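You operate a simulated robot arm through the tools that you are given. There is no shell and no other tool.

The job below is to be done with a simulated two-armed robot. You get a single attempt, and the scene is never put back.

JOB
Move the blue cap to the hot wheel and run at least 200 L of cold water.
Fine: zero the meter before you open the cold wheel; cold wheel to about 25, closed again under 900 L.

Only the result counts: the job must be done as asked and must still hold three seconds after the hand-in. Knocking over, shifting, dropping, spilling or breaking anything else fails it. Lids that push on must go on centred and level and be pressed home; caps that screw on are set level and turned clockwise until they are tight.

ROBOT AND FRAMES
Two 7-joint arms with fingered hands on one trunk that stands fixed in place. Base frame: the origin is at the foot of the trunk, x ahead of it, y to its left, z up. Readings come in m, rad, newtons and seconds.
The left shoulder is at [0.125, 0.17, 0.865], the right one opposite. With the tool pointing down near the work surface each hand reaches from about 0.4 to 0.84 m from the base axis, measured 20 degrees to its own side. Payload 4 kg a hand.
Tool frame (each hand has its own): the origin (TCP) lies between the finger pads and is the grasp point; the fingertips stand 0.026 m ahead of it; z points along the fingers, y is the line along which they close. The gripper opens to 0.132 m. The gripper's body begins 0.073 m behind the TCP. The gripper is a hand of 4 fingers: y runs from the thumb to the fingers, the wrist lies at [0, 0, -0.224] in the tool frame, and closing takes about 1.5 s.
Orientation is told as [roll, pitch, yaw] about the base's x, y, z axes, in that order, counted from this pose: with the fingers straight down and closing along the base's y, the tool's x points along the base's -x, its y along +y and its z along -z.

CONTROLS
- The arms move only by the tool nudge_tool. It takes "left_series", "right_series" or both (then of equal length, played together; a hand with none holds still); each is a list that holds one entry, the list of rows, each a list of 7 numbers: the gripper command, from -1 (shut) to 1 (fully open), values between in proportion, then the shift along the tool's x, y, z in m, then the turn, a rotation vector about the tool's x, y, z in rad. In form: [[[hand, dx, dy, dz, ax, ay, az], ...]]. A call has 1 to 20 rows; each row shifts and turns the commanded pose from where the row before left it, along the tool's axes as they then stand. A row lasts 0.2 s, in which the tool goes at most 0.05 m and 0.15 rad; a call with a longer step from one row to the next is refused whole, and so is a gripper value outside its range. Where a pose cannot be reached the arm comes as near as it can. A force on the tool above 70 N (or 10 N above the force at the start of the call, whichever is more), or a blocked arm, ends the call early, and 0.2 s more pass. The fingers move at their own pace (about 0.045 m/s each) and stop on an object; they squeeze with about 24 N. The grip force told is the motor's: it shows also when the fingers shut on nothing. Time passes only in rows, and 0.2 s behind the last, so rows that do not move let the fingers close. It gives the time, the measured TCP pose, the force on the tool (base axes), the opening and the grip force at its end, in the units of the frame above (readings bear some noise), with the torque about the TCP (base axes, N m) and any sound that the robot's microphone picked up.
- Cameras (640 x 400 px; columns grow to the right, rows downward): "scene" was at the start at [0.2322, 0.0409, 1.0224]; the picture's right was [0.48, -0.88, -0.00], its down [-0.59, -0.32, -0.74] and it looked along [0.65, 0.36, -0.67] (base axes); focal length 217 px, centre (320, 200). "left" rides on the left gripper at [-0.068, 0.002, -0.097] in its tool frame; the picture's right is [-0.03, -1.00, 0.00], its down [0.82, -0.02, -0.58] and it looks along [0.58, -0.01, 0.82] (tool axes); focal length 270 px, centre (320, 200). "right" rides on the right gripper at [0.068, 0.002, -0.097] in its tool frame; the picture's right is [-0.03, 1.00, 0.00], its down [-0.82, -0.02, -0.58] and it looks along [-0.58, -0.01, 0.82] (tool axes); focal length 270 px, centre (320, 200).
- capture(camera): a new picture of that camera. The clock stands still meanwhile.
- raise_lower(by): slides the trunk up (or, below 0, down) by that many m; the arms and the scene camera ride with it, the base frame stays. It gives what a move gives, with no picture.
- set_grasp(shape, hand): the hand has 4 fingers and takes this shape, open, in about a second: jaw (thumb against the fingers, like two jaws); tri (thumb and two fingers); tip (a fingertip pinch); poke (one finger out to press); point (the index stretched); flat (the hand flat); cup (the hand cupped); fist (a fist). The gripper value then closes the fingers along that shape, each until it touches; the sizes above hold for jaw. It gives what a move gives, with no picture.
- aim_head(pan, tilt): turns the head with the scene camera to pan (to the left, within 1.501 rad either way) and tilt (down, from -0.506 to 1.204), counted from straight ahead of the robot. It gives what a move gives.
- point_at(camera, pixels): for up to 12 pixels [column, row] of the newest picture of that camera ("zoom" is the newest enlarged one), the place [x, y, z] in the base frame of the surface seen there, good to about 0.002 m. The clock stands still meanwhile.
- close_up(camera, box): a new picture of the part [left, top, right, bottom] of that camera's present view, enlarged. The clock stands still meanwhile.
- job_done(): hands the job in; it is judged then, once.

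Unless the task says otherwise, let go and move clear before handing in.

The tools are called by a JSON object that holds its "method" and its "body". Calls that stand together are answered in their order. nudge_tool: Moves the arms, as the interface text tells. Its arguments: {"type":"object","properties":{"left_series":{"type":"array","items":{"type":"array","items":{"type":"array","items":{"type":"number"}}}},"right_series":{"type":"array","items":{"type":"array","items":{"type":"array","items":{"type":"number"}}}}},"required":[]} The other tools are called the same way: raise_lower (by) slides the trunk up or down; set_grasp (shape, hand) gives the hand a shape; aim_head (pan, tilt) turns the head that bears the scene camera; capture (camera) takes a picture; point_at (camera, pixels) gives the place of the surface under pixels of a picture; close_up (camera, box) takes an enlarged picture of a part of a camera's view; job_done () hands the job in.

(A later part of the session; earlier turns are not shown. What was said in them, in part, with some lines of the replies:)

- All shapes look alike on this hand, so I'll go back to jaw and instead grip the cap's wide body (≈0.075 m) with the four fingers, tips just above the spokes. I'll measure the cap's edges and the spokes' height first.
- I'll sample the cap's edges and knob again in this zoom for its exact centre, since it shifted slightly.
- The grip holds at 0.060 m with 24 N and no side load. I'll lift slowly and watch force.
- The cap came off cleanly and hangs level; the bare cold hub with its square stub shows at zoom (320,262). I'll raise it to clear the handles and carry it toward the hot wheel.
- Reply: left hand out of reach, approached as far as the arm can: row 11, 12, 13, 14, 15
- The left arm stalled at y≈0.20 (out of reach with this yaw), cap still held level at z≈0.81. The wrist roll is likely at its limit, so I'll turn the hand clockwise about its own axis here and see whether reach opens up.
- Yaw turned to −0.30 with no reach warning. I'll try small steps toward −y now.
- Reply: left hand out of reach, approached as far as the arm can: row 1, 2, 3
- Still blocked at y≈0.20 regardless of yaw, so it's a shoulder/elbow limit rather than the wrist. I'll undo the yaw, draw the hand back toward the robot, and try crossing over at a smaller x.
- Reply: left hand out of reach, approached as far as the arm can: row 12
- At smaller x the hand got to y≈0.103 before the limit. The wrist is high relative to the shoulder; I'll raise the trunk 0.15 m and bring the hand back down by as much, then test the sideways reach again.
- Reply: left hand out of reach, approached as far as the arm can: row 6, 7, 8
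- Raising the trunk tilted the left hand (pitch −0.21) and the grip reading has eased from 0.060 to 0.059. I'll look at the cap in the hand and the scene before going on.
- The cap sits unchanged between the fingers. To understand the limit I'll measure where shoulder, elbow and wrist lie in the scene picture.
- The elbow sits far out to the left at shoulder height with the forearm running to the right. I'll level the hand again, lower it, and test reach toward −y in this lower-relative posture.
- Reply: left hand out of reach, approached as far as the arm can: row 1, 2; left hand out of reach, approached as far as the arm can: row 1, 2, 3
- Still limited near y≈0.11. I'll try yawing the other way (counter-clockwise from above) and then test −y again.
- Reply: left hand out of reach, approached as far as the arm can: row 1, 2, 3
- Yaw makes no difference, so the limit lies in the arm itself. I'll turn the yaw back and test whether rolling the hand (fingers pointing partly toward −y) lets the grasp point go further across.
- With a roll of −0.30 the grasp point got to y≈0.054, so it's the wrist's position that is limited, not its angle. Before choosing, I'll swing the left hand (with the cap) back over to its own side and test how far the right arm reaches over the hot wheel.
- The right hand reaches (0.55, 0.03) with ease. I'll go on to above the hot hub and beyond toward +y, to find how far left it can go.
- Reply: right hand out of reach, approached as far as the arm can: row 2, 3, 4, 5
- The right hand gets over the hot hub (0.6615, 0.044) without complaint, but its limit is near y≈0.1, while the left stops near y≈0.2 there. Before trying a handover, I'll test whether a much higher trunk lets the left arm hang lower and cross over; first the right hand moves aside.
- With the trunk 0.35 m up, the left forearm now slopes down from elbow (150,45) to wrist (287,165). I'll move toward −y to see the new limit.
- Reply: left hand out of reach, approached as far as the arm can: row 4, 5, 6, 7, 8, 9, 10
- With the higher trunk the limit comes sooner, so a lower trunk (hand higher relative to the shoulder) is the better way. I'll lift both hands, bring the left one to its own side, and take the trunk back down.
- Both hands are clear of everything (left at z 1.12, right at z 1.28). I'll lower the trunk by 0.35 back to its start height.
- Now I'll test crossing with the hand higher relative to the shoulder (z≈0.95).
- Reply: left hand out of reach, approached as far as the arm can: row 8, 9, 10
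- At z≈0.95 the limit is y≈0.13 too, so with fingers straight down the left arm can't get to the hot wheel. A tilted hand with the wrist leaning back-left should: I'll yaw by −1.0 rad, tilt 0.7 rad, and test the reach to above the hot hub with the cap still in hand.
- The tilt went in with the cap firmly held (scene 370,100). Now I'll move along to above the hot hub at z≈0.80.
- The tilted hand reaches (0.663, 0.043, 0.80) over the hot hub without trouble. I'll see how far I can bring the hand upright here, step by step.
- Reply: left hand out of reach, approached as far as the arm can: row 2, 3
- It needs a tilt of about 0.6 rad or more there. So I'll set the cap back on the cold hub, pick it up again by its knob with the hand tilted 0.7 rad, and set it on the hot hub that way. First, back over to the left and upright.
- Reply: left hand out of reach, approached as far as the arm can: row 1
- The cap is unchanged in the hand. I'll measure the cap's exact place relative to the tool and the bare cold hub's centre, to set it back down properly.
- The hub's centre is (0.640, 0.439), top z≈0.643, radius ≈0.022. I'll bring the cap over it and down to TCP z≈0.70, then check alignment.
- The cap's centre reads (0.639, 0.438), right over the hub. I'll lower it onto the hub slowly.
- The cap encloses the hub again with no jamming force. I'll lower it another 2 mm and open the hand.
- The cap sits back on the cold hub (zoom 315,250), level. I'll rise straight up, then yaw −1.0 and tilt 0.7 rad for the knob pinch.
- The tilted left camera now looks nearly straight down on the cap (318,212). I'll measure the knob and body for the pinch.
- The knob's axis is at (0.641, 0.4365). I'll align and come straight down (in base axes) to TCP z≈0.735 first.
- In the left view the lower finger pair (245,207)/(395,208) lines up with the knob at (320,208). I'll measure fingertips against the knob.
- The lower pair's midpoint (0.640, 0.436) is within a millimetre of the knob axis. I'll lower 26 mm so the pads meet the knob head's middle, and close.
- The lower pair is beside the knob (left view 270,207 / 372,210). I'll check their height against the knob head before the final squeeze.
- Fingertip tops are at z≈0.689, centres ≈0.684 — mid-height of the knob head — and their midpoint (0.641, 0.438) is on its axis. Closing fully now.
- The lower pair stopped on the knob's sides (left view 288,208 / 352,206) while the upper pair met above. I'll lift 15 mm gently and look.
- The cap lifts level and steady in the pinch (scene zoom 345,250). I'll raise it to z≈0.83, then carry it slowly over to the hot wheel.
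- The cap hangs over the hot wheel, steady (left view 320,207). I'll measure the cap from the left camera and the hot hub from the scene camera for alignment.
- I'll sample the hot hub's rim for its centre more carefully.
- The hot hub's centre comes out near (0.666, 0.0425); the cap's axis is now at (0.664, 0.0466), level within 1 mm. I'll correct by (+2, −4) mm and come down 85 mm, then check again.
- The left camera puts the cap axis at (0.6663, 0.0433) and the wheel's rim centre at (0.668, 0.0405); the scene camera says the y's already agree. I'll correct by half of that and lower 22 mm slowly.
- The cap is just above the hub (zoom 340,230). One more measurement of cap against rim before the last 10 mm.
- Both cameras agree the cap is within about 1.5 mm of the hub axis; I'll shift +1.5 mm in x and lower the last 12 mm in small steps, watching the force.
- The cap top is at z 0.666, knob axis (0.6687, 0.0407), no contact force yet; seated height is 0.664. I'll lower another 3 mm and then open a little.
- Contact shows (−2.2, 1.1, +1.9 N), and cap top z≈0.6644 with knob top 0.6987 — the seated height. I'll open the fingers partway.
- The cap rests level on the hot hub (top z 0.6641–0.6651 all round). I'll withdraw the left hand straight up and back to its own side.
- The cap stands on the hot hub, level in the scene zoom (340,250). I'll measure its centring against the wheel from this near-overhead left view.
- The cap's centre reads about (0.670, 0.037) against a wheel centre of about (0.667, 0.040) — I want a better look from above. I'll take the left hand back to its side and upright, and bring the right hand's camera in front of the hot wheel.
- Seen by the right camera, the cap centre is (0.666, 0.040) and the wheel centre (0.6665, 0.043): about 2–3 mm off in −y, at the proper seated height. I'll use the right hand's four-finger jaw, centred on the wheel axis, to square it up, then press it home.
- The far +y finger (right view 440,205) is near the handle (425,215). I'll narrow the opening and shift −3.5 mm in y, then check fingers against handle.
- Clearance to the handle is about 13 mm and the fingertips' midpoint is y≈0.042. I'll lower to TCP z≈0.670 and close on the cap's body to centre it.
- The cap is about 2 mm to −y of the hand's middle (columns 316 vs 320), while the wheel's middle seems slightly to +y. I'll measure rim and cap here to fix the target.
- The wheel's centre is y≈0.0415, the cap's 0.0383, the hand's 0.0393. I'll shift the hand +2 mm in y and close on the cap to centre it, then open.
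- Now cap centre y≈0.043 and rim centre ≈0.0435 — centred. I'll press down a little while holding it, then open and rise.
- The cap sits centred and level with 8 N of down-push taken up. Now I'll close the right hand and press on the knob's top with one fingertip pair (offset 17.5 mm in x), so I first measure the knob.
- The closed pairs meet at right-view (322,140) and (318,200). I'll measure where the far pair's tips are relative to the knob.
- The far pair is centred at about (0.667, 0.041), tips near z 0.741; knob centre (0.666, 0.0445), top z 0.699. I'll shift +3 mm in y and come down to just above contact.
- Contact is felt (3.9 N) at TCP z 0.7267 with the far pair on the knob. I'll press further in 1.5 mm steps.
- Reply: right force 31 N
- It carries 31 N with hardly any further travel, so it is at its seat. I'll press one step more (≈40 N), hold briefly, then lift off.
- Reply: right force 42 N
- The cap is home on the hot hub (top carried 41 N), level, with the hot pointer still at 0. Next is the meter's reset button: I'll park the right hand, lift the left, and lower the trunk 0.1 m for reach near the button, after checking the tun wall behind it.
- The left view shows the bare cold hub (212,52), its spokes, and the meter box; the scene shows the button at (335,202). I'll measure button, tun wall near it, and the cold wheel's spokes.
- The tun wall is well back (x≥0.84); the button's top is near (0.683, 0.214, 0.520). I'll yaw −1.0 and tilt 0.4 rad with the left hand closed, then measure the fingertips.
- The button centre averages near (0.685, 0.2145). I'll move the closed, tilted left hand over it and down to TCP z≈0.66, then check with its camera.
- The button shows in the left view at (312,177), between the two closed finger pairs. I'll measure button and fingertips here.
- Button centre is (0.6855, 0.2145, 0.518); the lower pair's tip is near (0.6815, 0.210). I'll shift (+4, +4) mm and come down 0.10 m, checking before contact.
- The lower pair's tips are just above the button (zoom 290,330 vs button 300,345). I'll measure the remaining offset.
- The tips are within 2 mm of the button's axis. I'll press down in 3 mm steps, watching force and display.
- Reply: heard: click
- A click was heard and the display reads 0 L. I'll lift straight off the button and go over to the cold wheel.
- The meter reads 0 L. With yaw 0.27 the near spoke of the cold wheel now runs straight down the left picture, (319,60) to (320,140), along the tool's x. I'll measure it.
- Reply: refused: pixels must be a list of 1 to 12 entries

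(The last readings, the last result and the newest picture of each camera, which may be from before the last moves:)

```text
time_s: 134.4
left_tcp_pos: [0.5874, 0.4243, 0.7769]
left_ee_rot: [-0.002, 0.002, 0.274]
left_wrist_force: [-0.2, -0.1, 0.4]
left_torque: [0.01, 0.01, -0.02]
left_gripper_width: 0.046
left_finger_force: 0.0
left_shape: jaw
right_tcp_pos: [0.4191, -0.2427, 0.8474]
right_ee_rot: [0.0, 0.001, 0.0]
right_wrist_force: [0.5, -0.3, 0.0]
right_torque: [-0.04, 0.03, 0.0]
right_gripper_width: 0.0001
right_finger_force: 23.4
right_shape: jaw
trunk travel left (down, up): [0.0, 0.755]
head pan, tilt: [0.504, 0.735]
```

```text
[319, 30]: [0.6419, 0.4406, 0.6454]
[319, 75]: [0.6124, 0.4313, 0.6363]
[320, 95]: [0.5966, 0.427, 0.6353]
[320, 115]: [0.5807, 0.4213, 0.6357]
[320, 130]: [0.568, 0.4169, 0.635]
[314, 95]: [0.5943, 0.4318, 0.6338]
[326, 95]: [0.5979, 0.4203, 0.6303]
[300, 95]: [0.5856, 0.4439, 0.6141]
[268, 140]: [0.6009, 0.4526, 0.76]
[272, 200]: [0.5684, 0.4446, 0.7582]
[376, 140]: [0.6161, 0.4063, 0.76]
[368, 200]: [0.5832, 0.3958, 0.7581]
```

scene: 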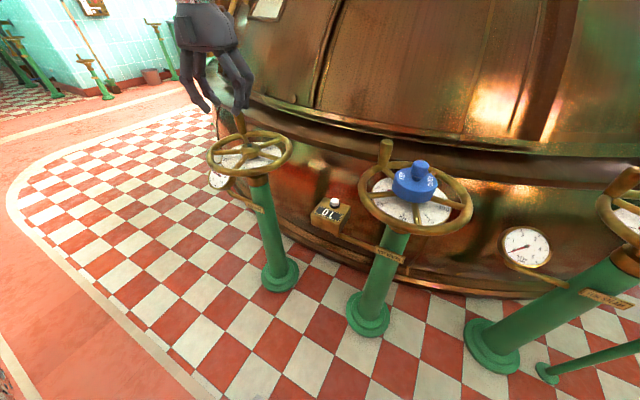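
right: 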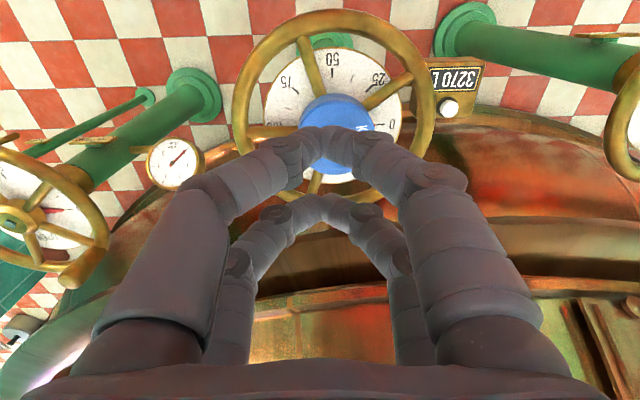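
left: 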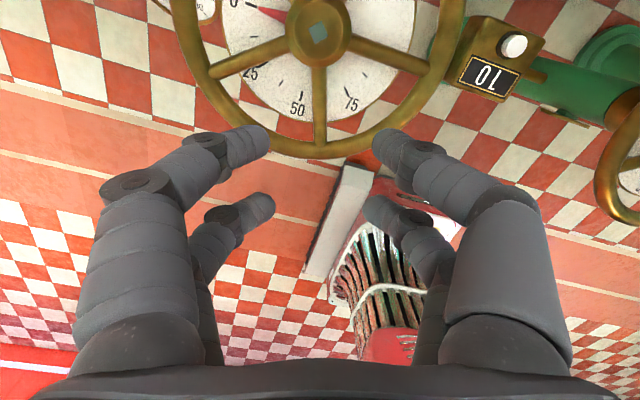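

The spoke runs at azimuth ≈197°, top z≈0.6355, dial at z≈0.614; the fingers straddle it evenly at 0.046 m opening. I'll trim the yaw slightly and come down over it to TCP z≈0.665 first.

{"method": "nudge_tool", "body": {"left_series": [[[-0.3, 0.0003, -0.0012, 0.03, 0, 0, -0.023], [-0.3, 0, 0, 0.03, 0, 0, 0], [-0.3, 0, 0, 0.03, 0, 0, 0], [-0.3, 0, 0, 0.022, 0, 0, 0], [-0.3, 0, 0, 0, 0, 0, 0]]]}}

{"method": "capture", "body": {"camera": "left"}}

{"method": "close_up", "body": {"camera": "scene", "box": [195, 105, 310, 177]}}

```text
time_s: 135.6
left_tcp_pos: [0.5897, 0.4211, 0.6649]
left_ee_rot: [-0.003, 0.003, 0.296]
left_wrist_force: [0.7, -0.7, 0.2]
left_torque: [-0.03, 0.0, 0.04]
left_gripper_width: 0.0456
left_finger_force: 0.0
left_shape: jaw
right_tcp_pos: [0.4193, -0.2417, 0.8469]
right_ee_rot: [0.0, 0.0, -0.001]
right_wrist_force: [-0.3, 0.2, 0.9]
right_torque: [-0.02, 0.01, 0.0]
right_gripper_width: 0.0001
right_finger_force: 23.9
right_shape: jaw
trunk travel left (down, up): [0.0, 0.755]
head pan, tilt: [0.504, 0.735]
```

```text
taken
```

left: 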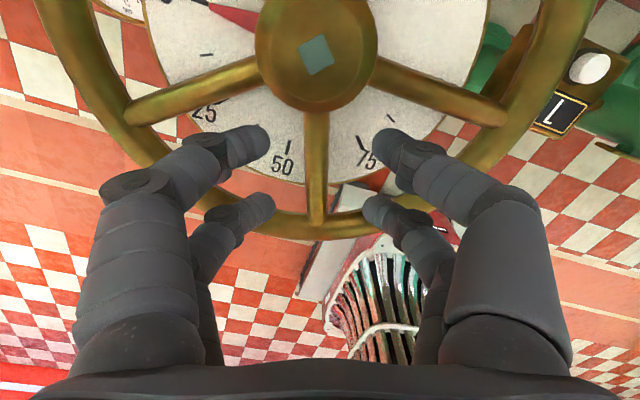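

```text
5.56 times, centred on (252, 141) of scene
```

zoom: 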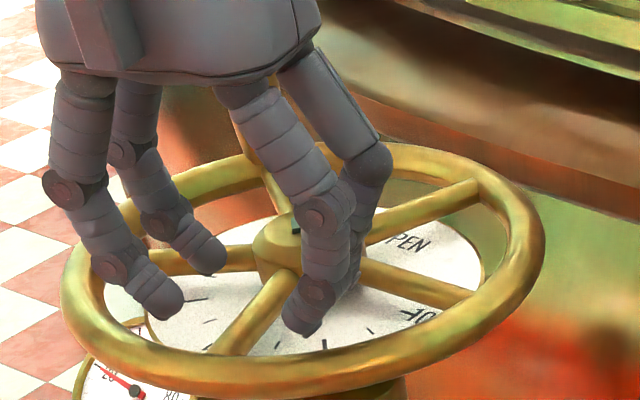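

The spoke lies between the fingers, the outer pair near the rim (left view 265,205). I'll check clearance of outer fingers to the rim and inner ones to the hub.

{"method": "point_at", "body": {"camera": "left", "pixels": [[270, 200], [372, 203], [262, 135], [380, 138], [317, 225], [317, 215], [260, 222], [380, 222], [316, 150], [316, 190], [300, 160], [316, 100]]}}

```text
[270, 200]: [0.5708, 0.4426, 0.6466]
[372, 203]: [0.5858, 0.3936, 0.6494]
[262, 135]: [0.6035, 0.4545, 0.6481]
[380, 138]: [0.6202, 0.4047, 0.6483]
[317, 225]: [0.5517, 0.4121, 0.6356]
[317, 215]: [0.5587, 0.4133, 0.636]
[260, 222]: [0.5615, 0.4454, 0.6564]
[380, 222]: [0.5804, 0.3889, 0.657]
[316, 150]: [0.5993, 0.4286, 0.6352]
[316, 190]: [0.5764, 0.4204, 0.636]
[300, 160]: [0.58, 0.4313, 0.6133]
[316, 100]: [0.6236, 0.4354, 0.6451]
```

The outer fingers are a bit too near the rim, so I'll move 5 mm toward the hub, centre on the spoke (+2 mm), narrow the opening, and go down to TCP z≈0.648.

{"method": "nudge_tool", "body": {"left_series": [[[-0.45, -0.005, 0.002, 0, 0, 0, 0], [-0.45, 0, 0, 0, 0, 0, 0], [-0.45, 0, 0, 0.01, 0, 0, 0], [-0.45, 0, 0, 0.007, 0, 0, 0], [-0.45, 0, 0, 0, 0, 0, 0]]]}}

{"method": "capture", "body": {"camera": "left"}}

{"method": "close_up", "body": {"camera": "scene", "box": [195, 110, 310, 182]}}

```text
time_s: 136.8
left_tcp_pos: [0.5937, 0.4251, 0.649]
left_ee_rot: [-0.003, 0.002, 0.296]
left_wrist_force: [-0.5, 0.1, -0.3]
left_torque: [0.0, 0.01, -0.05]
left_gripper_width: 0.0367
left_finger_force: 0.0
left_shape: jaw
right_tcp_pos: [0.4198, -0.2425, 0.8472]
right_ee_rot: [0.0, -0.001, 0.001]
right_wrist_force: [-0.5, 0.1, -0.7]
right_torque: [0.01, 0.01, 0.0]
right_gripper_width: 0.0
right_finger_force: 24.2
right_shape: jaw
trunk travel left (down, up): [0.0, 0.755]
head pan, tilt: [0.504, 0.735]
```

```text
taken
```

left: 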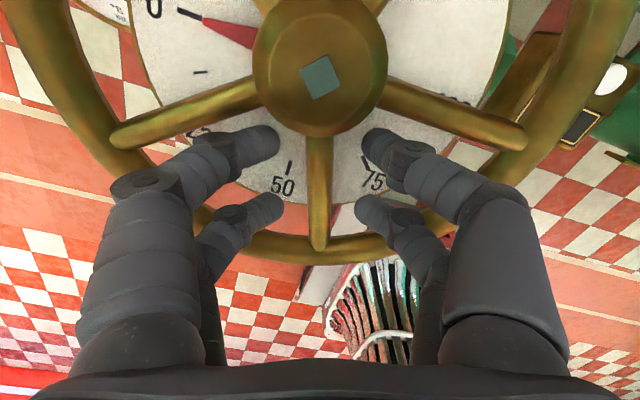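

```text
5.56 times, centred on (252, 146) of scene
```

zoom: 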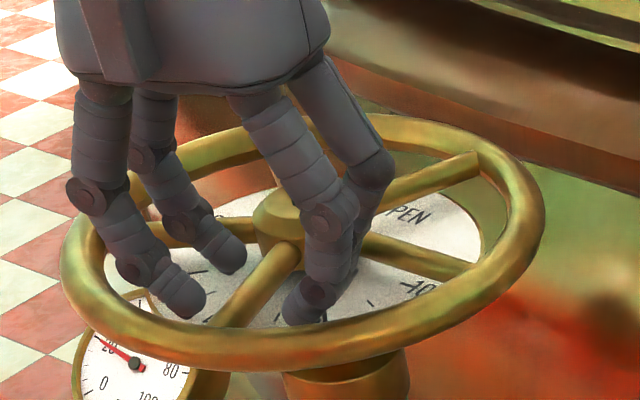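

The spoke sits evenly between both finger pairs. I'll close on it.

{"method": "nudge_tool", "body": {"left_series": [[[-0.45, 0, 0, 0.0015, 0, 0, 0], [-0.7, 0, 0, 0, 0, 0, 0], [-1, 0, 0, 0, 0, 0, 0], [-1, 0, 0, 0, 0, 0, 0], [-1, 0, 0, 0, 0, 0, 0]]]}}

{"method": "capture", "body": {"camera": "left"}}

{"method": "close_up", "body": {"camera": "scene", "box": [195, 110, 345, 222]}}

```text
time_s: 138.0
left_tcp_pos: [0.5934, 0.4251, 0.6456]
left_ee_rot: [-0.003, 0.003, 0.293]
left_wrist_force: [0.0, -0.6, -5.4]
left_torque: [-0.02, 0.01, 0.02]
left_gripper_width: 0.0075
left_finger_force: 23.8
left_shape: jaw
right_tcp_pos: [0.4188, -0.2425, 0.8469]
right_ee_rot: [0.0, 0.002, 0.0]
right_wrist_force: [-0.1, 0.8, -0.5]
right_torque: [0.0, -0.02, -0.03]
right_gripper_width: 0.0
right_finger_force: 23.7
right_shape: jaw
trunk travel left (down, up): [0.0, 0.755]
head pan, tilt: [0.504, 0.735]
```

```text
taken
```

left: 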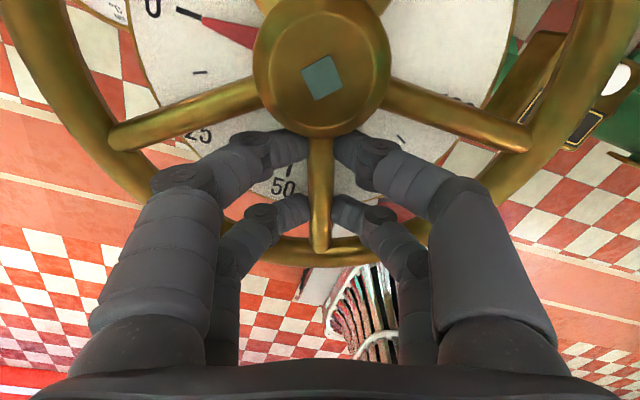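

```text
3.57 times, centred on (270, 166) of scene
```

zoom: 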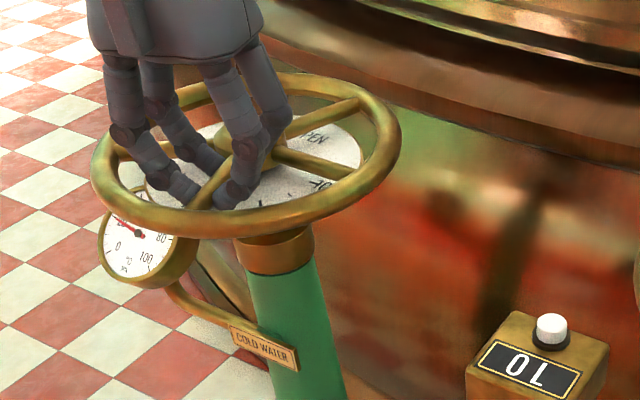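

The spoke is gripped (0.0075 m), the post is labelled COLD WATER, and the meter reads 0 L. I'll turn the wheel counter-clockwise by 0.2 rad first and check the pointer and meter.

{"method": "nudge_tool", "body": {"left_series": [[[-1, -0.00025, -0.00503, 0, 0, 0, -0.1], [-1, -0.00025, -0.00503, 0, 0, 0, -0.1]]]}}

{"method": "capture", "body": {"camera": "left"}}

{"method": "close_up", "body": {"camera": "scene", "box": [195, 110, 345, 222]}}

```text
time_s: 138.6
left_tcp_pos: [0.5964, 0.4174, 0.6456]
left_ee_rot: [-0.001, 0.005, 0.499]
left_wrist_force: [-0.9, 4.9, -6.6]
left_torque: [0.09, 0.05, -0.07]
left_gripper_width: 0.0074
left_finger_force: 23.8
left_shape: jaw
right_tcp_pos: [0.4205, -0.2406, 0.8459]
right_ee_rot: [0.0, 0.001, 0.0]
right_wrist_force: [1.1, 0.2, 0.0]
right_torque: [-0.02, -0.01, 0.02]
right_gripper_width: 0.0
right_finger_force: 24.0
right_shape: jaw
trunk travel left (down, up): [0.0, 0.755]
head pan, tilt: [0.504, 0.735]
```

```text
taken
```

left: 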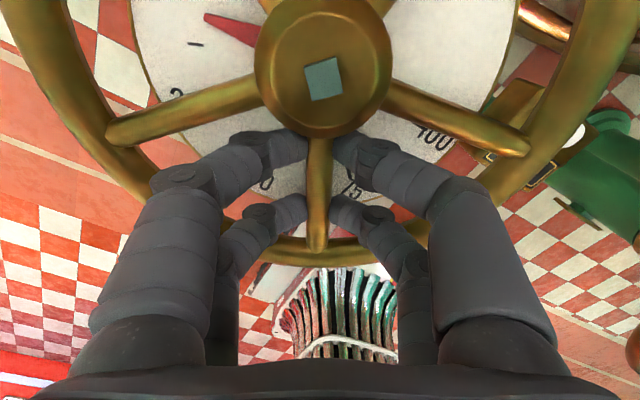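

```text
3.57 times, centred on (270, 166) of scene
```

zoom: 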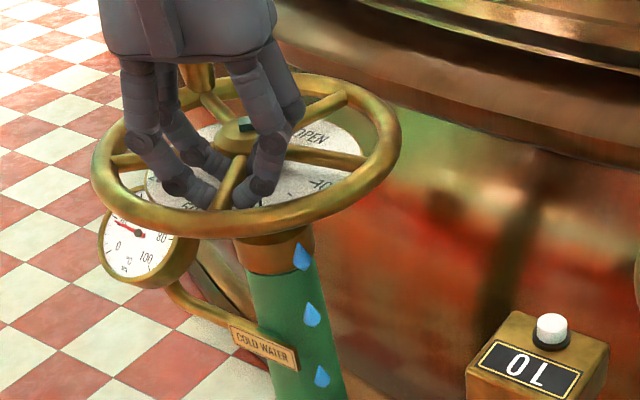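

The wheel follows the hand: drops appear and the pointer has left 0 (about 6%), meter 0 L. I'll turn on by another 0.585 rad to bring the pointer to 25.

{"method": "nudge_tool", "body": {"left_series": [[[-1, -0.00025, -0.00503, 0, 0, 0, -0.1], [-1, -0.00025, -0.00503, 0, 0, 0, -0.1], [-1, -0.00025, -0.00503, 0, 0, 0, -0.1], [-1, -0.00025, -0.00503, 0, 0, 0, -0.1], [-1, -0.00025, -0.00503, 0, 0, 0, -0.1], [-1, -0.00018, -0.0043, 0, 0, 0, -0.085]]]}}

{"method": "capture", "body": {"camera": "left"}}

{"method": "close_up", "body": {"camera": "scene", "box": [195, 110, 345, 222]}}

```text
time_s: 140.0
left_tcp_pos: [0.6175, 0.3955, 0.6464]
left_ee_rot: [0.002, 0.005, 1.082]
left_wrist_force: [-5.1, 7.3, -6.4]
left_torque: [0.12, 0.11, 0.04]
left_gripper_width: 0.0067
left_finger_force: 24.3
left_shape: jaw
right_tcp_pos: [0.4188, -0.2418, 0.8457]
right_ee_rot: [-0.001, 0.001, 0.0]
right_wrist_force: [0.4, -1.0, 0.2]
right_torque: [-0.02, 0.03, -0.01]
right_gripper_width: 0.0
right_finger_force: 24.3
right_shape: jaw
trunk travel left (down, up): [0.0, 0.755]
head pan, tilt: [0.504, 0.735]
```

```text
taken
```

left: 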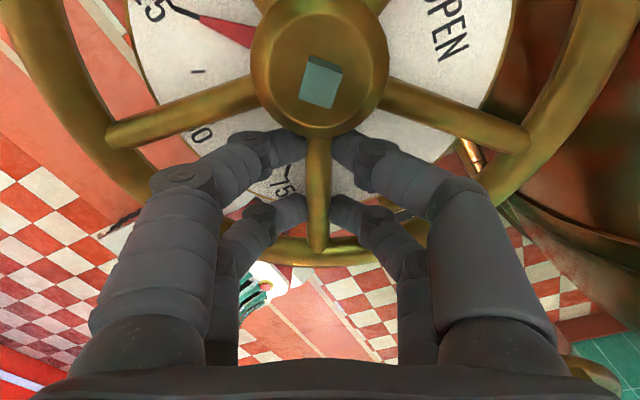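

```text
3.57 times, centred on (270, 166) of scene
```

zoom: 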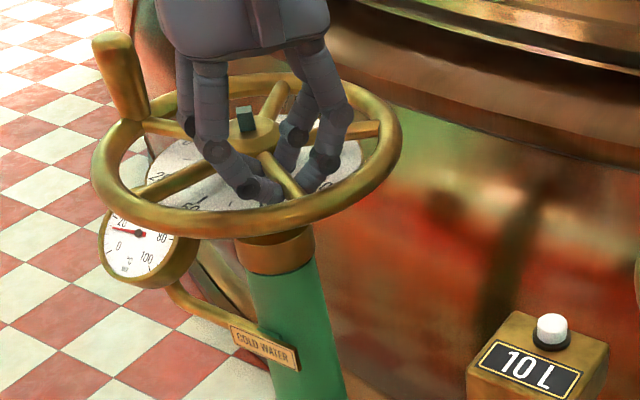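

The meter reads 10 L and the pointer (left view 225,30) is at about the 25 tick. I'll enlarge it to see.

{"method": "close_up", "body": {"camera": "left", "box": [130, 0, 290, 100]}}

{"method": "close_up", "body": {"camera": "scene", "box": [210, 130, 290, 180]}}

```text
4.00 times, centred on (210, 50) of left
```

zoom: 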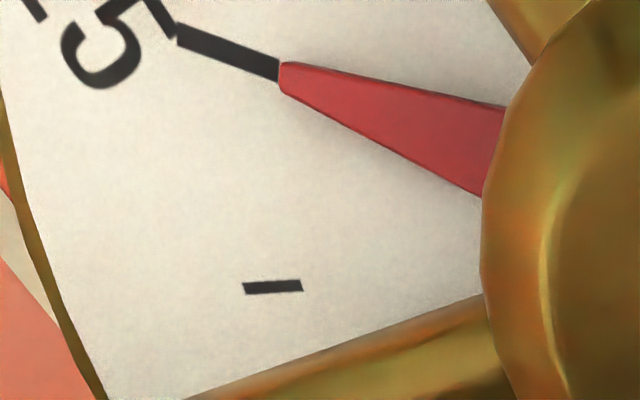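

```text
8.00 times, centred on (250, 155) of scene
```

zoom: 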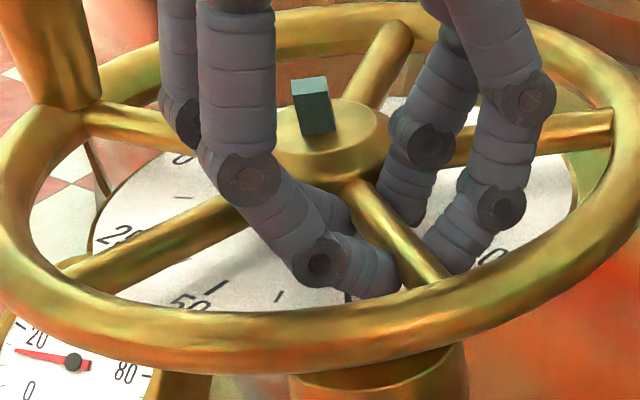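

The pointer is right on the 25 tick. I'll hold still for 3 s and read the meter to learn the rate.

{"method": "nudge_tool", "body": {"left_series": [[[-1, 0, 0, 0, 0, 0, 0], [-1, 0, 0, 0, 0, 0, 0], [-1, 0, 0, 0, 0, 0, 0], [-1, 0, 0, 0, 0, 0, 0], [-1, 0, 0, 0, 0, 0, 0], [-1, 0, 0, 0, 0, 0, 0], [-1, 0, 0, 0, 0, 0, 0], [-1, 0, 0, 0, 0, 0, 0], [-1, 0, 0, 0, 0, 0, 0], [-1, 0, 0, 0, 0, 0, 0], [-1, 0, 0, 0, 0, 0, 0], [-1, 0, 0, 0, 0, 0, 0], [-1, 0, 0, 0, 0, 0, 0], [-1, 0, 0, 0, 0, 0, 0]]]}}

{"method": "close_up", "body": {"camera": "scene", "box": [195, 110, 345, 222]}}

```text
time_s: 143.0
left_tcp_pos: [0.6177, 0.3954, 0.6469]
left_ee_rot: [-0.001, 0.003, 1.08]
left_wrist_force: [-4.8, 4.6, -7.5]
left_torque: [0.08, 0.06, 0.17]
left_gripper_width: 0.0067
left_finger_force: 24.1
left_shape: jaw
right_tcp_pos: [0.4204, -0.2425, 0.8454]
right_ee_rot: [0.0, 0.0, 0.0]
right_wrist_force: [-0.2, -0.8, 0.5]
right_torque: [-0.01, 0.02, -0.01]
right_gripper_width: 0.0
right_finger_force: 23.8
right_shape: jaw
trunk travel left (down, up): [0.0, 0.755]
head pan, tilt: [0.504, 0.735]
```

```text
3.57 times, centred on (270, 166) of scene
```

zoom: 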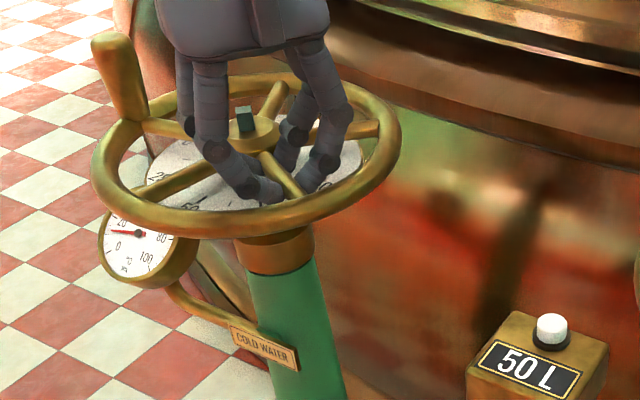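

40 L in 3 s, about 13 L/s, wheel steady at 25. I'll hold for four more calls of 4 s each, then read again.

{"method": "nudge_tool", "body": {"left_series": [[[-1, 0, 0, 0, 0, 0, 0], [-1, 0, 0, 0, 0, 0, 0], [-1, 0, 0, 0, 0, 0, 0], [-1, 0, 0, 0, 0, 0, 0], [-1, 0, 0, 0, 0, 0, 0], [-1, 0, 0, 0, 0, 0, 0], [-1, 0, 0, 0, 0, 0, 0], [-1, 0, 0, 0, 0, 0, 0], [-1, 0, 0, 0, 0, 0, 0], [-1, 0, 0, 0, 0, 0, 0], [-1, 0, 0, 0, 0, 0, 0], [-1, 0, 0, 0, 0, 0, 0], [-1, 0, 0, 0, 0, 0, 0], [-1, 0, 0, 0, 0, 0, 0], [-1, 0, 0, 0, 0, 0, 0], [-1, 0, 0, 0, 0, 0, 0], [-1, 0, 0, 0, 0, 0, 0], [-1, 0, 0, 0, 0, 0, 0], [-1, 0, 0, 0, 0, 0, 0], [-1, 0, 0, 0, 0, 0, 0]]]}}

{"method": "nudge_tool", "body": {"left_series": [[[-1, 0, 0, 0, 0, 0, 0], [-1, 0, 0, 0, 0, 0, 0], [-1, 0, 0, 0, 0, 0, 0], [-1, 0, 0, 0, 0, 0, 0], [-1, 0, 0, 0, 0, 0, 0], [-1, 0, 0, 0, 0, 0, 0], [-1, 0, 0, 0, 0, 0, 0], [-1, 0, 0, 0, 0, 0, 0], [-1, 0, 0, 0, 0, 0, 0], [-1, 0, 0, 0, 0, 0, 0], [-1, 0, 0, 0, 0, 0, 0], [-1, 0, 0, 0, 0, 0, 0], [-1, 0, 0, 0, 0, 0, 0], [-1, 0, 0, 0, 0, 0, 0], [-1, 0, 0, 0, 0, 0, 0], [-1, 0, 0, 0, 0, 0, 0], [-1, 0, 0, 0, 0, 0, 0], [-1, 0, 0, 0, 0, 0, 0], [-1, 0, 0, 0, 0, 0, 0], [-1, 0, 0, 0, 0, 0, 0]]]}}

{"method": "nudge_tool", "body": {"left_series": [[[-1, 0, 0, 0, 0, 0, 0], [-1, 0, 0, 0, 0, 0, 0], [-1, 0, 0, 0, 0, 0, 0], [-1, 0, 0, 0, 0, 0, 0], [-1, 0, 0, 0, 0, 0, 0], [-1, 0, 0, 0, 0, 0, 0], [-1, 0, 0, 0, 0, 0, 0], [-1, 0, 0, 0, 0, 0, 0], [-1, 0, 0, 0, 0, 0, 0], [-1, 0, 0, 0, 0, 0, 0], [-1, 0, 0, 0, 0, 0, 0], [-1, 0, 0, 0, 0, 0, 0], [-1, 0, 0, 0, 0, 0, 0], [-1, 0, 0, 0, 0, 0, 0], [-1, 0, 0, 0, 0, 0, 0], [-1, 0, 0, 0, 0, 0, 0], [-1, 0, 0, 0, 0, 0, 0], [-1, 0, 0, 0, 0, 0, 0], [-1, 0, 0, 0, 0, 0, 0], [-1, 0, 0, 0, 0, 0, 0]]]}}

{"method": "nudge_tool", "body": {"left_series": [[[-1, 0, 0, 0, 0, 0, 0], [-1, 0, 0, 0, 0, 0, 0], [-1, 0, 0, 0, 0, 0, 0], [-1, 0, 0, 0, 0, 0, 0], [-1, 0, 0, 0, 0, 0, 0], [-1, 0, 0, 0, 0, 0, 0], [-1, 0, 0, 0, 0, 0, 0], [-1, 0, 0, 0, 0, 0, 0], [-1, 0, 0, 0, 0, 0, 0], [-1, 0, 0, 0, 0, 0, 0], [-1, 0, 0, 0, 0, 0, 0], [-1, 0, 0, 0, 0, 0, 0], [-1, 0, 0, 0, 0, 0, 0], [-1, 0, 0, 0, 0, 0, 0], [-1, 0, 0, 0, 0, 0, 0], [-1, 0, 0, 0, 0, 0, 0], [-1, 0, 0, 0, 0, 0, 0], [-1, 0, 0, 0, 0, 0, 0], [-1, 0, 0, 0, 0, 0, 0], [-1, 0, 0, 0, 0, 0, 0]]]}}

{"method": "close_up", "body": {"camera": "scene", "box": [195, 110, 345, 222]}}

{"method": "close_up", "body": {"camera": "left", "box": [130, 0, 290, 100]}}

```text
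time_s: 147.2
left_tcp_pos: [0.6177, 0.3954, 0.6457]
left_ee_rot: [0.002, 0.004, 1.081]
left_wrist_force: [-3.7, 1.8, -8.1]
left_torque: [0.01, 0.1, 0.2]
left_gripper_width: 0.0068
left_finger_force: 23.4
left_shape: jaw
right_tcp_pos: [0.4189, -0.2424, 0.847]
right_ee_rot: [0.001, 0.0, 0.0]
right_wrist_force: [0.0, 0.3, 0.2]
right_torque: [0.03, 0.01, -0.02]
right_gripper_width: 0.0002
right_finger_force: 23.6
right_shape: jaw
trunk travel left (down, up): [0.0, 0.755]
head pan, tilt: [0.504, 0.735]
```

```text
time_s: 151.4
left_tcp_pos: [0.6187, 0.3962, 0.6473]
left_ee_rot: [0.002, 0.003, 1.079]
left_wrist_force: [-2.8, 2.5, -7.3]
left_torque: [0.07, 0.08, 0.19]
left_gripper_width: 0.0069
left_finger_force: 24.5
left_shape: jaw
right_tcp_pos: [0.4196, -0.2414, 0.8471]
right_ee_rot: [0.0, 0.0, 0.0]
right_wrist_force: [-0.1, -0.7, 0.9]
right_torque: [0.02, -0.01, 0.02]
right_gripper_width: 0.0001
right_finger_force: 24.4
right_shape: jaw
trunk travel left (down, up): [0.0, 0.755]
head pan, tilt: [0.504, 0.735]
```

```text
time_s: 155.6
left_tcp_pos: [0.6173, 0.3952, 0.646]
left_ee_rot: [0.001, 0.004, 1.08]
left_wrist_force: [-3.4, 1.0, -7.1]
left_torque: [0.04, 0.05, 0.19]
left_gripper_width: 0.0069
left_finger_force: 24.2
left_shape: jaw
right_tcp_pos: [0.4189, -0.2421, 0.8472]
right_ee_rot: [0.0, 0.001, -0.002]
right_wrist_force: [0.5, 0.5, 0.3]
right_torque: [-0.01, -0.03, 0.0]
right_gripper_width: 0.0001
right_finger_force: 23.6
right_shape: jaw
trunk travel left (down, up): [0.0, 0.755]
head pan, tilt: [0.504, 0.735]
```

```text
time_s: 159.8
left_tcp_pos: [0.6189, 0.3958, 0.6465]
left_ee_rot: [0.003, 0.003, 1.08]
left_wrist_force: [-2.9, 1.6, -7.4]
left_torque: [0.09, 0.06, 0.15]
left_gripper_width: 0.0068
left_finger_force: 23.7
left_shape: jaw
right_tcp_pos: [0.4206, -0.2421, 0.8462]
right_ee_rot: [0.0, 0.003, 0.0]
right_wrist_force: [0.0, 0.4, -0.7]
right_torque: [0.0, -0.03, -0.01]
right_gripper_width: 0.0001
right_finger_force: 24.2
right_shape: jaw
trunk travel left (down, up): [0.0, 0.755]
head pan, tilt: [0.504, 0.735]
```

```text
3.57 times, centred on (270, 166) of scene
```

zoom: 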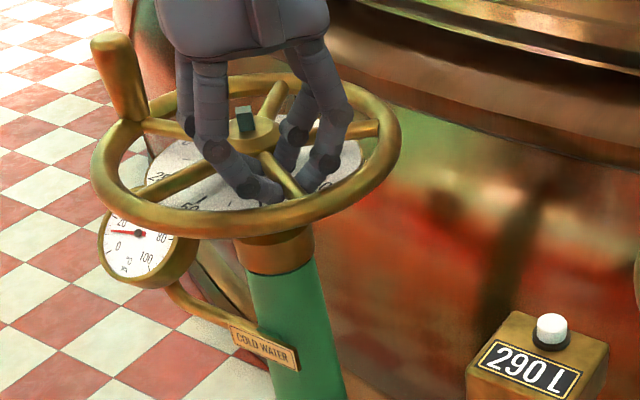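

```text
4.00 times, centred on (210, 50) of left
```

zoom: 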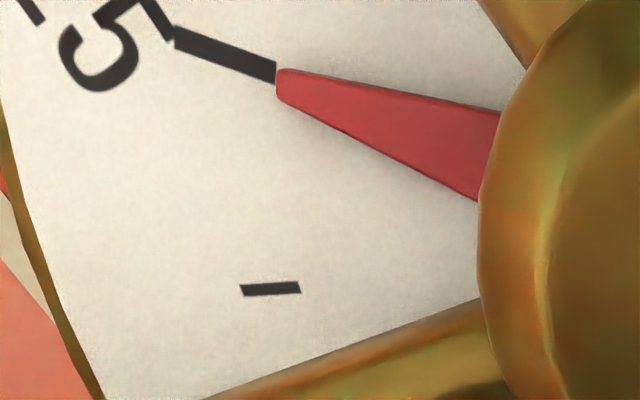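

The meter reads 290 L, well past 200, pointer still on 25. Now I'll turn the wheel back clockwise by the same 0.785 rad to close it.

{"method": "nudge_tool", "body": {"left_series": [[[-1, -0.00025, 0.00503, 0, 0, 0, 0.1], [-1, -0.00025, 0.00503, 0, 0, 0, 0.1], [-1, -0.00025, 0.00503, 0, 0, 0, 0.1], [-1, -0.00025, 0.00503, 0, 0, 0, 0.1], [-1, -0.00025, 0.00503, 0, 0, 0, 0.1], [-1, -0.00025, 0.00503, 0, 0, 0, 0.1], [-1, -0.00025, 0.00503, 0, 0, 0, 0.1], [-1, -0.00018, 0.0043, 0, 0, 0, 0.085]]]}}

{"method": "close_up", "body": {"camera": "scene", "box": [195, 110, 345, 222]}}

{"method": "close_up", "body": {"camera": "left", "box": [130, 0, 290, 100]}}

```text
time_s: 161.6
left_tcp_pos: [0.5935, 0.4246, 0.6461]
left_ee_rot: [-0.004, 0.005, 0.292]
left_wrist_force: [5.7, -1.3, -5.6]
left_torque: [-0.03, -0.08, 0.12]
left_gripper_width: 0.0069
left_finger_force: 23.9
left_shape: jaw
right_tcp_pos: [0.419, -0.2419, 0.8459]
right_ee_rot: [0.0, -0.001, -0.001]
right_wrist_force: [-0.3, 0.0, 0.3]
right_torque: [0.01, -0.02, -0.01]
right_gripper_width: 0.0
right_finger_force: 23.9
right_shape: jaw
trunk travel left (down, up): [0.0, 0.755]
head pan, tilt: [0.504, 0.735]
```

```text
3.57 times, centred on (270, 166) of scene
```

zoom: 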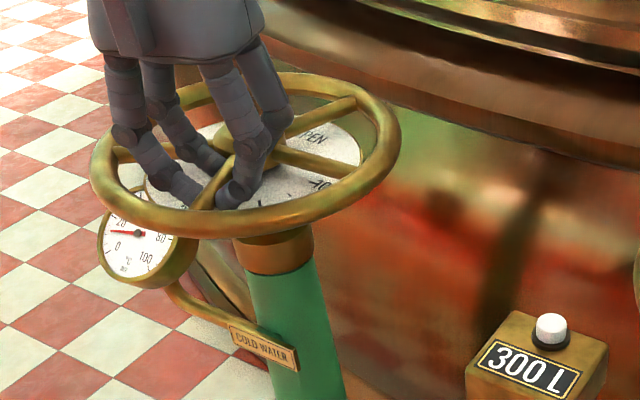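

```text
4.00 times, centred on (210, 50) of left
```

zoom: 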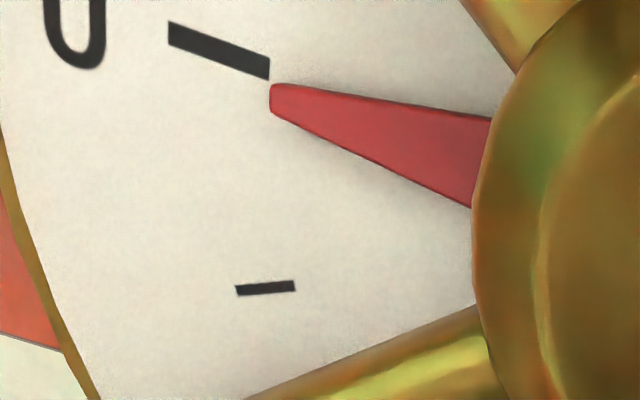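

The meter reads 300 L but the pointer stands about 2% above 0 (tip 272,98 vs tick 270,68). I'll turn a further 0.08 rad clockwise.

{"method": "nudge_tool", "body": {"left_series": [[[-1, -5e-05, 0.00202, 0, 0, 0, 0.04], [-1, -5e-05, 0.00202, 0, 0, 0, 0.04], [-1, 0, 0, 0, 0, 0, 0]]]}}

{"method": "close_up", "body": {"camera": "scene", "box": [195, 110, 345, 222]}}

{"method": "close_up", "body": {"camera": "left", "box": [130, 0, 290, 100]}}

```text
time_s: 162.4
left_tcp_pos: [0.5915, 0.4266, 0.647]
left_ee_rot: [-0.002, 0.005, 0.213]
left_wrist_force: [7.8, -12.7, -7.6]
left_torque: [-0.28, -0.15, 0.31]
left_gripper_width: 0.0067
left_finger_force: 23.8
left_shape: jaw
right_tcp_pos: [0.4199, -0.2435, 0.846]
right_ee_rot: [0.0, 0.001, 0.0]
right_wrist_force: [0.4, 0.0, -0.6]
right_torque: [0.01, 0.03, 0.02]
right_gripper_width: 0.0001
right_finger_force: 24.2
right_shape: jaw
trunk travel left (down, up): [0.0, 0.755]
head pan, tilt: [0.504, 0.735]
```

```text
3.57 times, centred on (270, 166) of scene
```

zoom: 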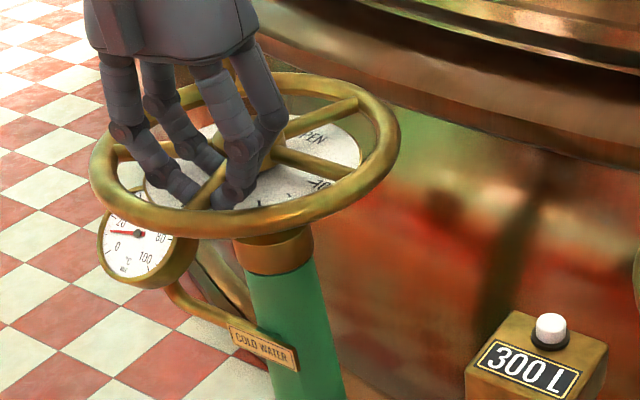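

```text
4.00 times, centred on (210, 50) of left
```

zoom: 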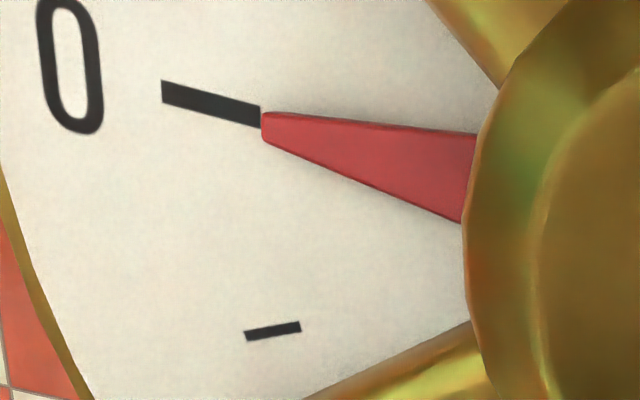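

The pointer is now almost exactly at 0 (tip 262,126 vs tick end 261,117), and the side force has risen to ≈13 N. I'll give one more 0.05 rad push to be sure it is on its stop.

{"method": "nudge_tool", "body": {"left_series": [[[-1, -3e-05, 0.00151, 0, 0, 0, 0.03], [-1, -2e-05, 0.00101, 0, 0, 0, 0.02], [-1, 0, 0, 0, 0, 0, 0]]]}}

{"method": "close_up", "body": {"camera": "left", "box": [130, 0, 290, 100]}}

{"method": "close_up", "body": {"camera": "scene", "box": [195, 110, 345, 222]}}

```text
time_s: 163.2
left_tcp_pos: [0.5924, 0.4281, 0.6451]
left_ee_rot: [-0.004, 0.004, 0.162]
left_wrist_force: [9.6, -22.7, -10.6]
left_torque: [-0.47, -0.22, 0.53]
left_gripper_width: 0.007
left_finger_force: 23.8
left_shape: jaw
right_tcp_pos: [0.4205, -0.2432, 0.8457]
right_ee_rot: [0.001, 0.002, 0.0]
right_wrist_force: [-0.3, -0.2, 0.5]
right_torque: [-0.03, 0.02, 0.01]
right_gripper_width: 0.0
right_finger_force: 24.3
right_shape: jaw
trunk travel left (down, up): [0.0, 0.755]
head pan, tilt: [0.504, 0.735]
```

```text
4.00 times, centred on (210, 50) of left
```

zoom: 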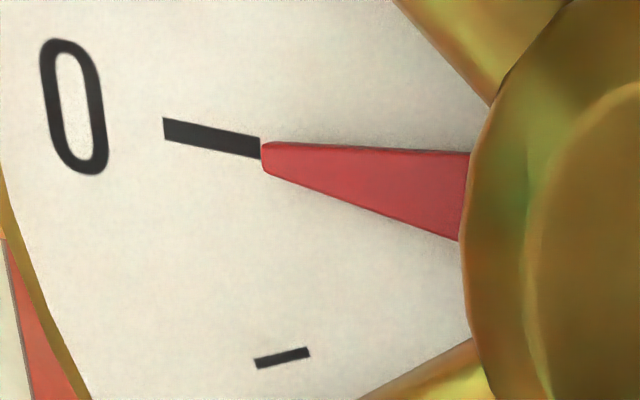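

```text
3.57 times, centred on (270, 166) of scene
```

zoom: 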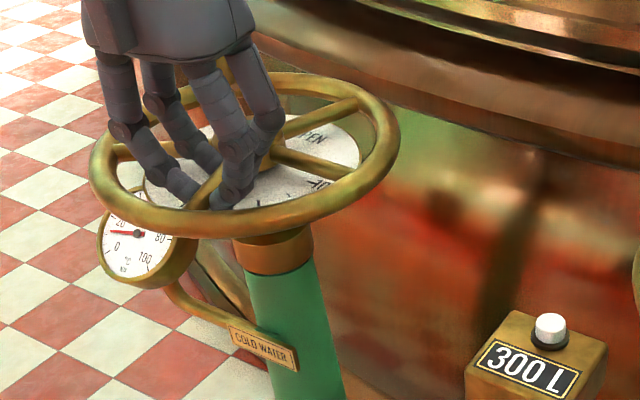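

The pointer is on 0 and the force (≈25 N against the spoke) shows the wheel is on its stop; the meter stays at 300 L. I'll open the fingers and check before rising.

{"method": "nudge_tool", "body": {"left_series": [[[-0.8, 0, 0, 0, 0, 0, 0], [-0.6, 0, 0, 0, 0, 0, 0], [-0.4, 0, 0, 0, 0, 0, 0], [-0.4, 0, 0, 0, 0, 0, 0], [-0.4, 0, 0, 0, 0, 0, 0]]]}}

{"method": "capture", "body": {"camera": "left"}}

{"method": "close_up", "body": {"camera": "scene", "box": [195, 110, 345, 222]}}

```text
time_s: 164.4
left_tcp_pos: [0.5914, 0.43, 0.6476]
left_ee_rot: [-0.002, 0.002, 0.164]
left_wrist_force: [-0.9, -1.1, 0.0]
left_torque: [-0.03, 0.02, 0.02]
left_gripper_width: 0.0391
left_finger_force: 0.1
left_shape: jaw
right_tcp_pos: [0.4186, -0.2408, 0.8467]
right_ee_rot: [0.0, 0.002, -0.001]
right_wrist_force: [0.6, -0.8, -0.5]
right_torque: [-0.02, -0.03, -0.01]
right_gripper_width: 0.0002
right_finger_force: 23.8
right_shape: jaw
trunk travel left (down, up): [0.0, 0.755]
head pan, tilt: [0.504, 0.735]
```

```text
taken
```

left: 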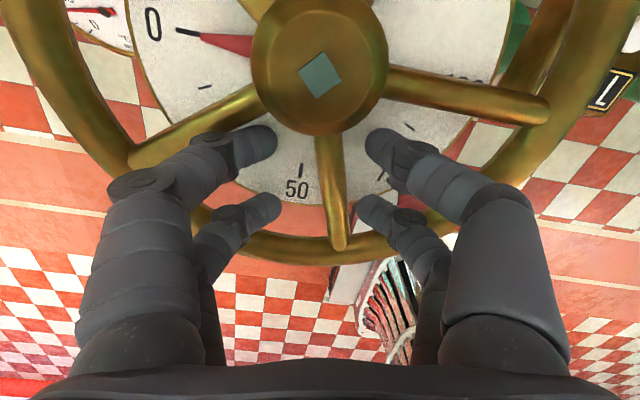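

```text
3.57 times, centred on (270, 166) of scene
```

zoom: 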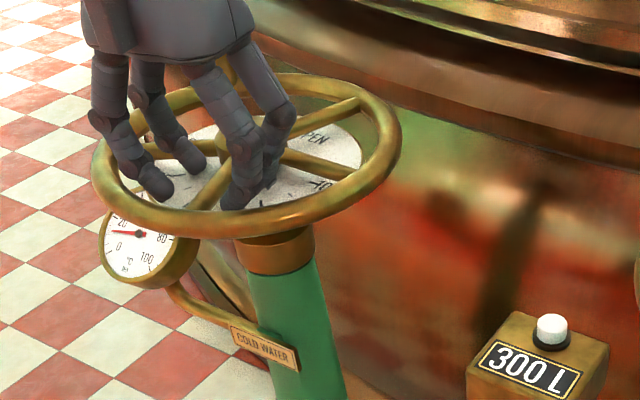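

Fingers are clear of the spoke and the pointer sits on 0. I'll rise straight up and take a final look at everything.

{"method": "nudge_tool", "body": {"left_series": [[[-0.4, 0, 0, -0.015, 0, 0, 0], [-0.4, 0, 0, -0.03, 0, 0, 0], [-0.4, 0, 0, -0.04, 0, 0, 0], [-0.4, 0, 0, -0.04, 0, 0, 0], [-0.4, 0.03, 0.01, -0.02, 0, 0, 0], [-0.4, 0.04, 0.01, 0, 0, 0, 0], [-0.4, 0.04, 0.01, 0, 0, 0, 0], [-0.4, 0, 0, 0, 0, 0, 0]]]}}

{"method": "capture", "body": {"camera": "left"}}

{"method": "capture", "body": {"camera": "scene"}}

{"method": "close_up", "body": {"camera": "scene", "box": [200, 110, 345, 218]}}

{"method": "close_up", "body": {"camera": "scene", "box": [350, 140, 480, 240]}}

```text
time_s: 166.2
left_tcp_pos: [0.4774, 0.4447, 0.7926]
left_ee_rot: [-0.001, 0.003, 0.163]
left_wrist_force: [-0.2, 0.7, -0.8]
left_torque: [-0.01, -0.02, 0.01]
left_gripper_width: 0.0392
left_finger_force: 0.2
left_shape: jaw
right_tcp_pos: [0.4192, -0.2433, 0.8469]
right_ee_rot: [0.002, 0.001, 0.0]
right_wrist_force: [0.6, 0.8, 0.7]
right_torque: [0.0, 0.0, -0.01]
right_gripper_width: 0.0001
right_finger_force: 23.6
right_shape: jaw
trunk travel left (down, up): [0.0, 0.755]
head pan, tilt: [0.504, 0.735]
```

```text
taken
```

left: 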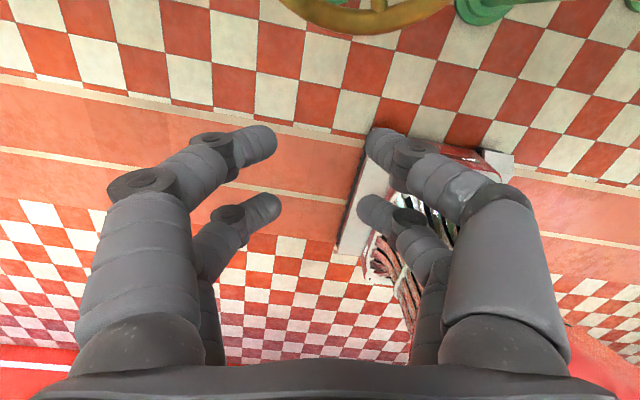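

```text
taken
```

scene: 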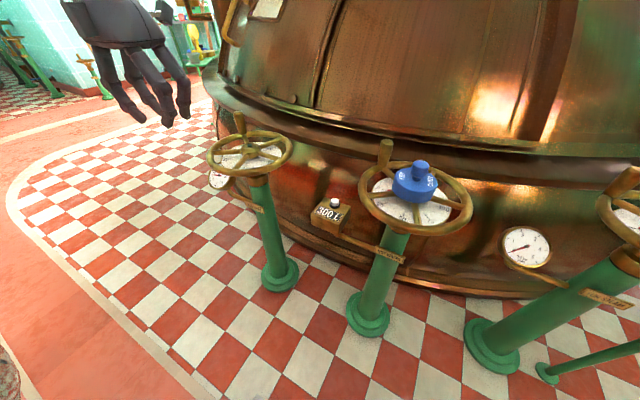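

```text
3.70 times, centred on (272, 164) of scene
```

zoom: 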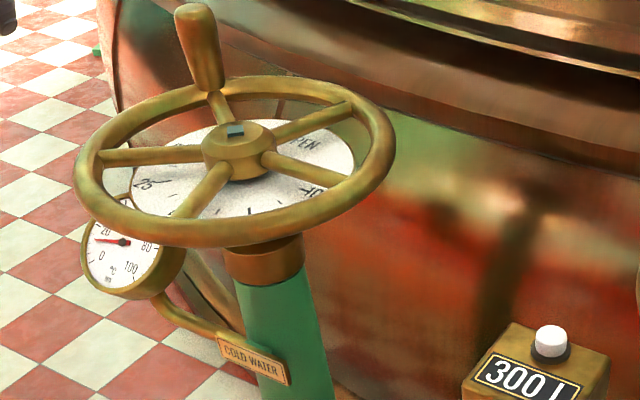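

```text
4.00 times, centred on (415, 190) of scene
```

zoom: 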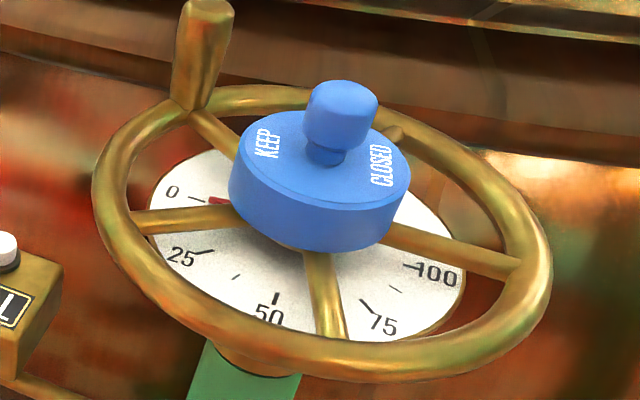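

The meter stands at 300 L with no drops at the cold post, and the cap sits on the hot hub. I'll wait 3 s to see the meter stay put, and measure the cap's seat a last time.

{"method": "nudge_tool", "body": {"left_series": [[[-0.4, 0, 0, 0, 0, 0, 0], [-0.4, 0, 0, 0, 0, 0, 0], [-0.4, 0, 0, 0, 0, 0, 0], [-0.4, 0, 0, 0, 0, 0, 0], [-0.4, 0, 0, 0, 0, 0, 0], [-0.4, 0, 0, 0, 0, 0, 0], [-0.4, 0, 0, 0, 0, 0, 0], [-0.4, 0, 0, 0, 0, 0, 0], [-0.4, 0, 0, 0, 0, 0, 0], [-0.4, 0, 0, 0, 0, 0, 0], [-0.4, 0, 0, 0, 0, 0, 0], [-0.4, 0, 0, 0, 0, 0, 0], [-0.4, 0, 0, 0, 0, 0, 0], [-0.4, 0, 0, 0, 0, 0, 0], [-0.4, 0, 0, 0, 0, 0, 0]]]}}

{"method": "close_up", "body": {"camera": "scene", "box": [225, 130, 355, 230]}}

{"method": "close_up", "body": {"camera": "scene", "box": [350, 140, 480, 240]}}

{"method": "point_at", "body": {"camera": "zoom", "pixels": [[340, 90], [320, 100], [245, 165], [400, 150], [320, 195], [260, 135], [105, 190], [540, 255], [385, 362], [310, 92], [260, 185], [380, 190]]}}

```text
time_s: 169.4
left_tcp_pos: [0.478, 0.4453, 0.7929]
left_ee_rot: [-0.002, 0.004, 0.163]
left_wrist_force: [-0.1, -0.3, 0.1]
left_torque: [0.0, -0.01, -0.02]
left_gripper_width: 0.0393
left_finger_force: 0.1
left_shape: jaw
right_tcp_pos: [0.4188, -0.2426, 0.8479]
right_ee_rot: [0.0, 0.0, 0.0]
right_wrist_force: [1.0, 0.1, -0.2]
right_torque: [-0.01, 0.02, 0.0]
right_gripper_width: 0.0
right_finger_force: 24.2
right_shape: jaw
trunk travel left (down, up): [0.0, 0.755]
head pan, tilt: [0.504, 0.735]
```

```text
4.00 times, centred on (290, 180) of scene
```

zoom: 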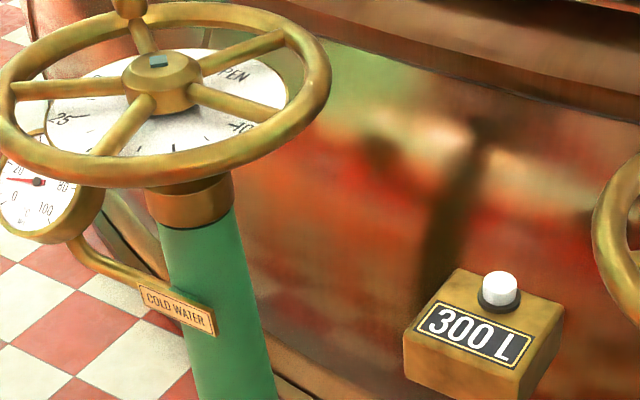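

```text
4.00 times, centred on (415, 190) of scene
```

zoom: 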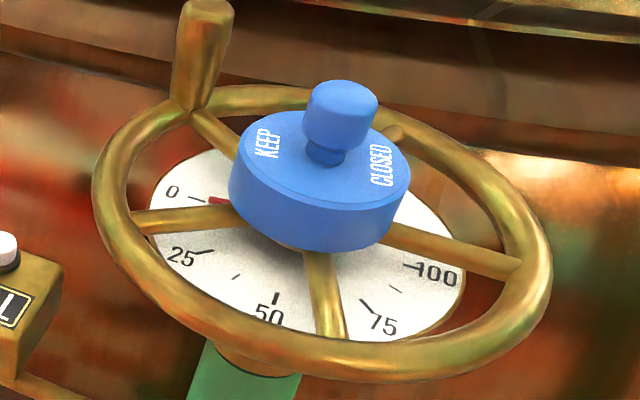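

```text
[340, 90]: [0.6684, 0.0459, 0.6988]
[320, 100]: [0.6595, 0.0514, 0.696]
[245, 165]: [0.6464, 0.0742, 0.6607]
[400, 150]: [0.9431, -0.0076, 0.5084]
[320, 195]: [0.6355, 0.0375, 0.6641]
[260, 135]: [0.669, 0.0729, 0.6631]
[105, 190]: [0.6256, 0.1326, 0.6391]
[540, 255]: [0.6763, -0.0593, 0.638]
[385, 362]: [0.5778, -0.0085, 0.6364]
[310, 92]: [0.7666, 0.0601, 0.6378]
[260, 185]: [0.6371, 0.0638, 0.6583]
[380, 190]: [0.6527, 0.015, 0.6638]
```

The meter holds at 300 L, the cold wheel is shut with no drops, and the cap is level (top z 0.664, knob 0.699) and centred on the hot hub. Both hands are clear, so I'm handing in the job.

{"method": "job_done", "body": {}}

```text
The job is handed in.
```

The blue cap is on the hot wheel and 300 L of cold water has been run. Both hands were clear of everything when I handed the job in.

- **Cap:** it lifted straight off the cold hub, so I treated it as push-on. I set it on the hot hub, squared it up and pressed it home with about 41 N. It sat level at the same height as it had on the cold hub, centred to within about 1 mm when measured just before the press.
- **Meter:** I pressed the reset button with the cold wheel still shut. It clicked and the display went to 0 L.
- **Cold wheel:** I opened it until the pointer stood on the 25 mark, held it there, and began closing it at 290 L. It went back to its stop at 0.
- **After closing:** the meter stayed at 300 L while I watched for about three seconds more, and no drops showed at the cold post.

The left arm could not reach the hot wheel with the fingers pointing straight down. I carried the cap toward the hot wheel, brought it back to the cold hub for a moment, and picked it up again with the hand tilted. My first grip on the knob also slid the cap a few millimetres on the cold hub. As far as the pictures show, nothing else was knocked, dropped or shifted.
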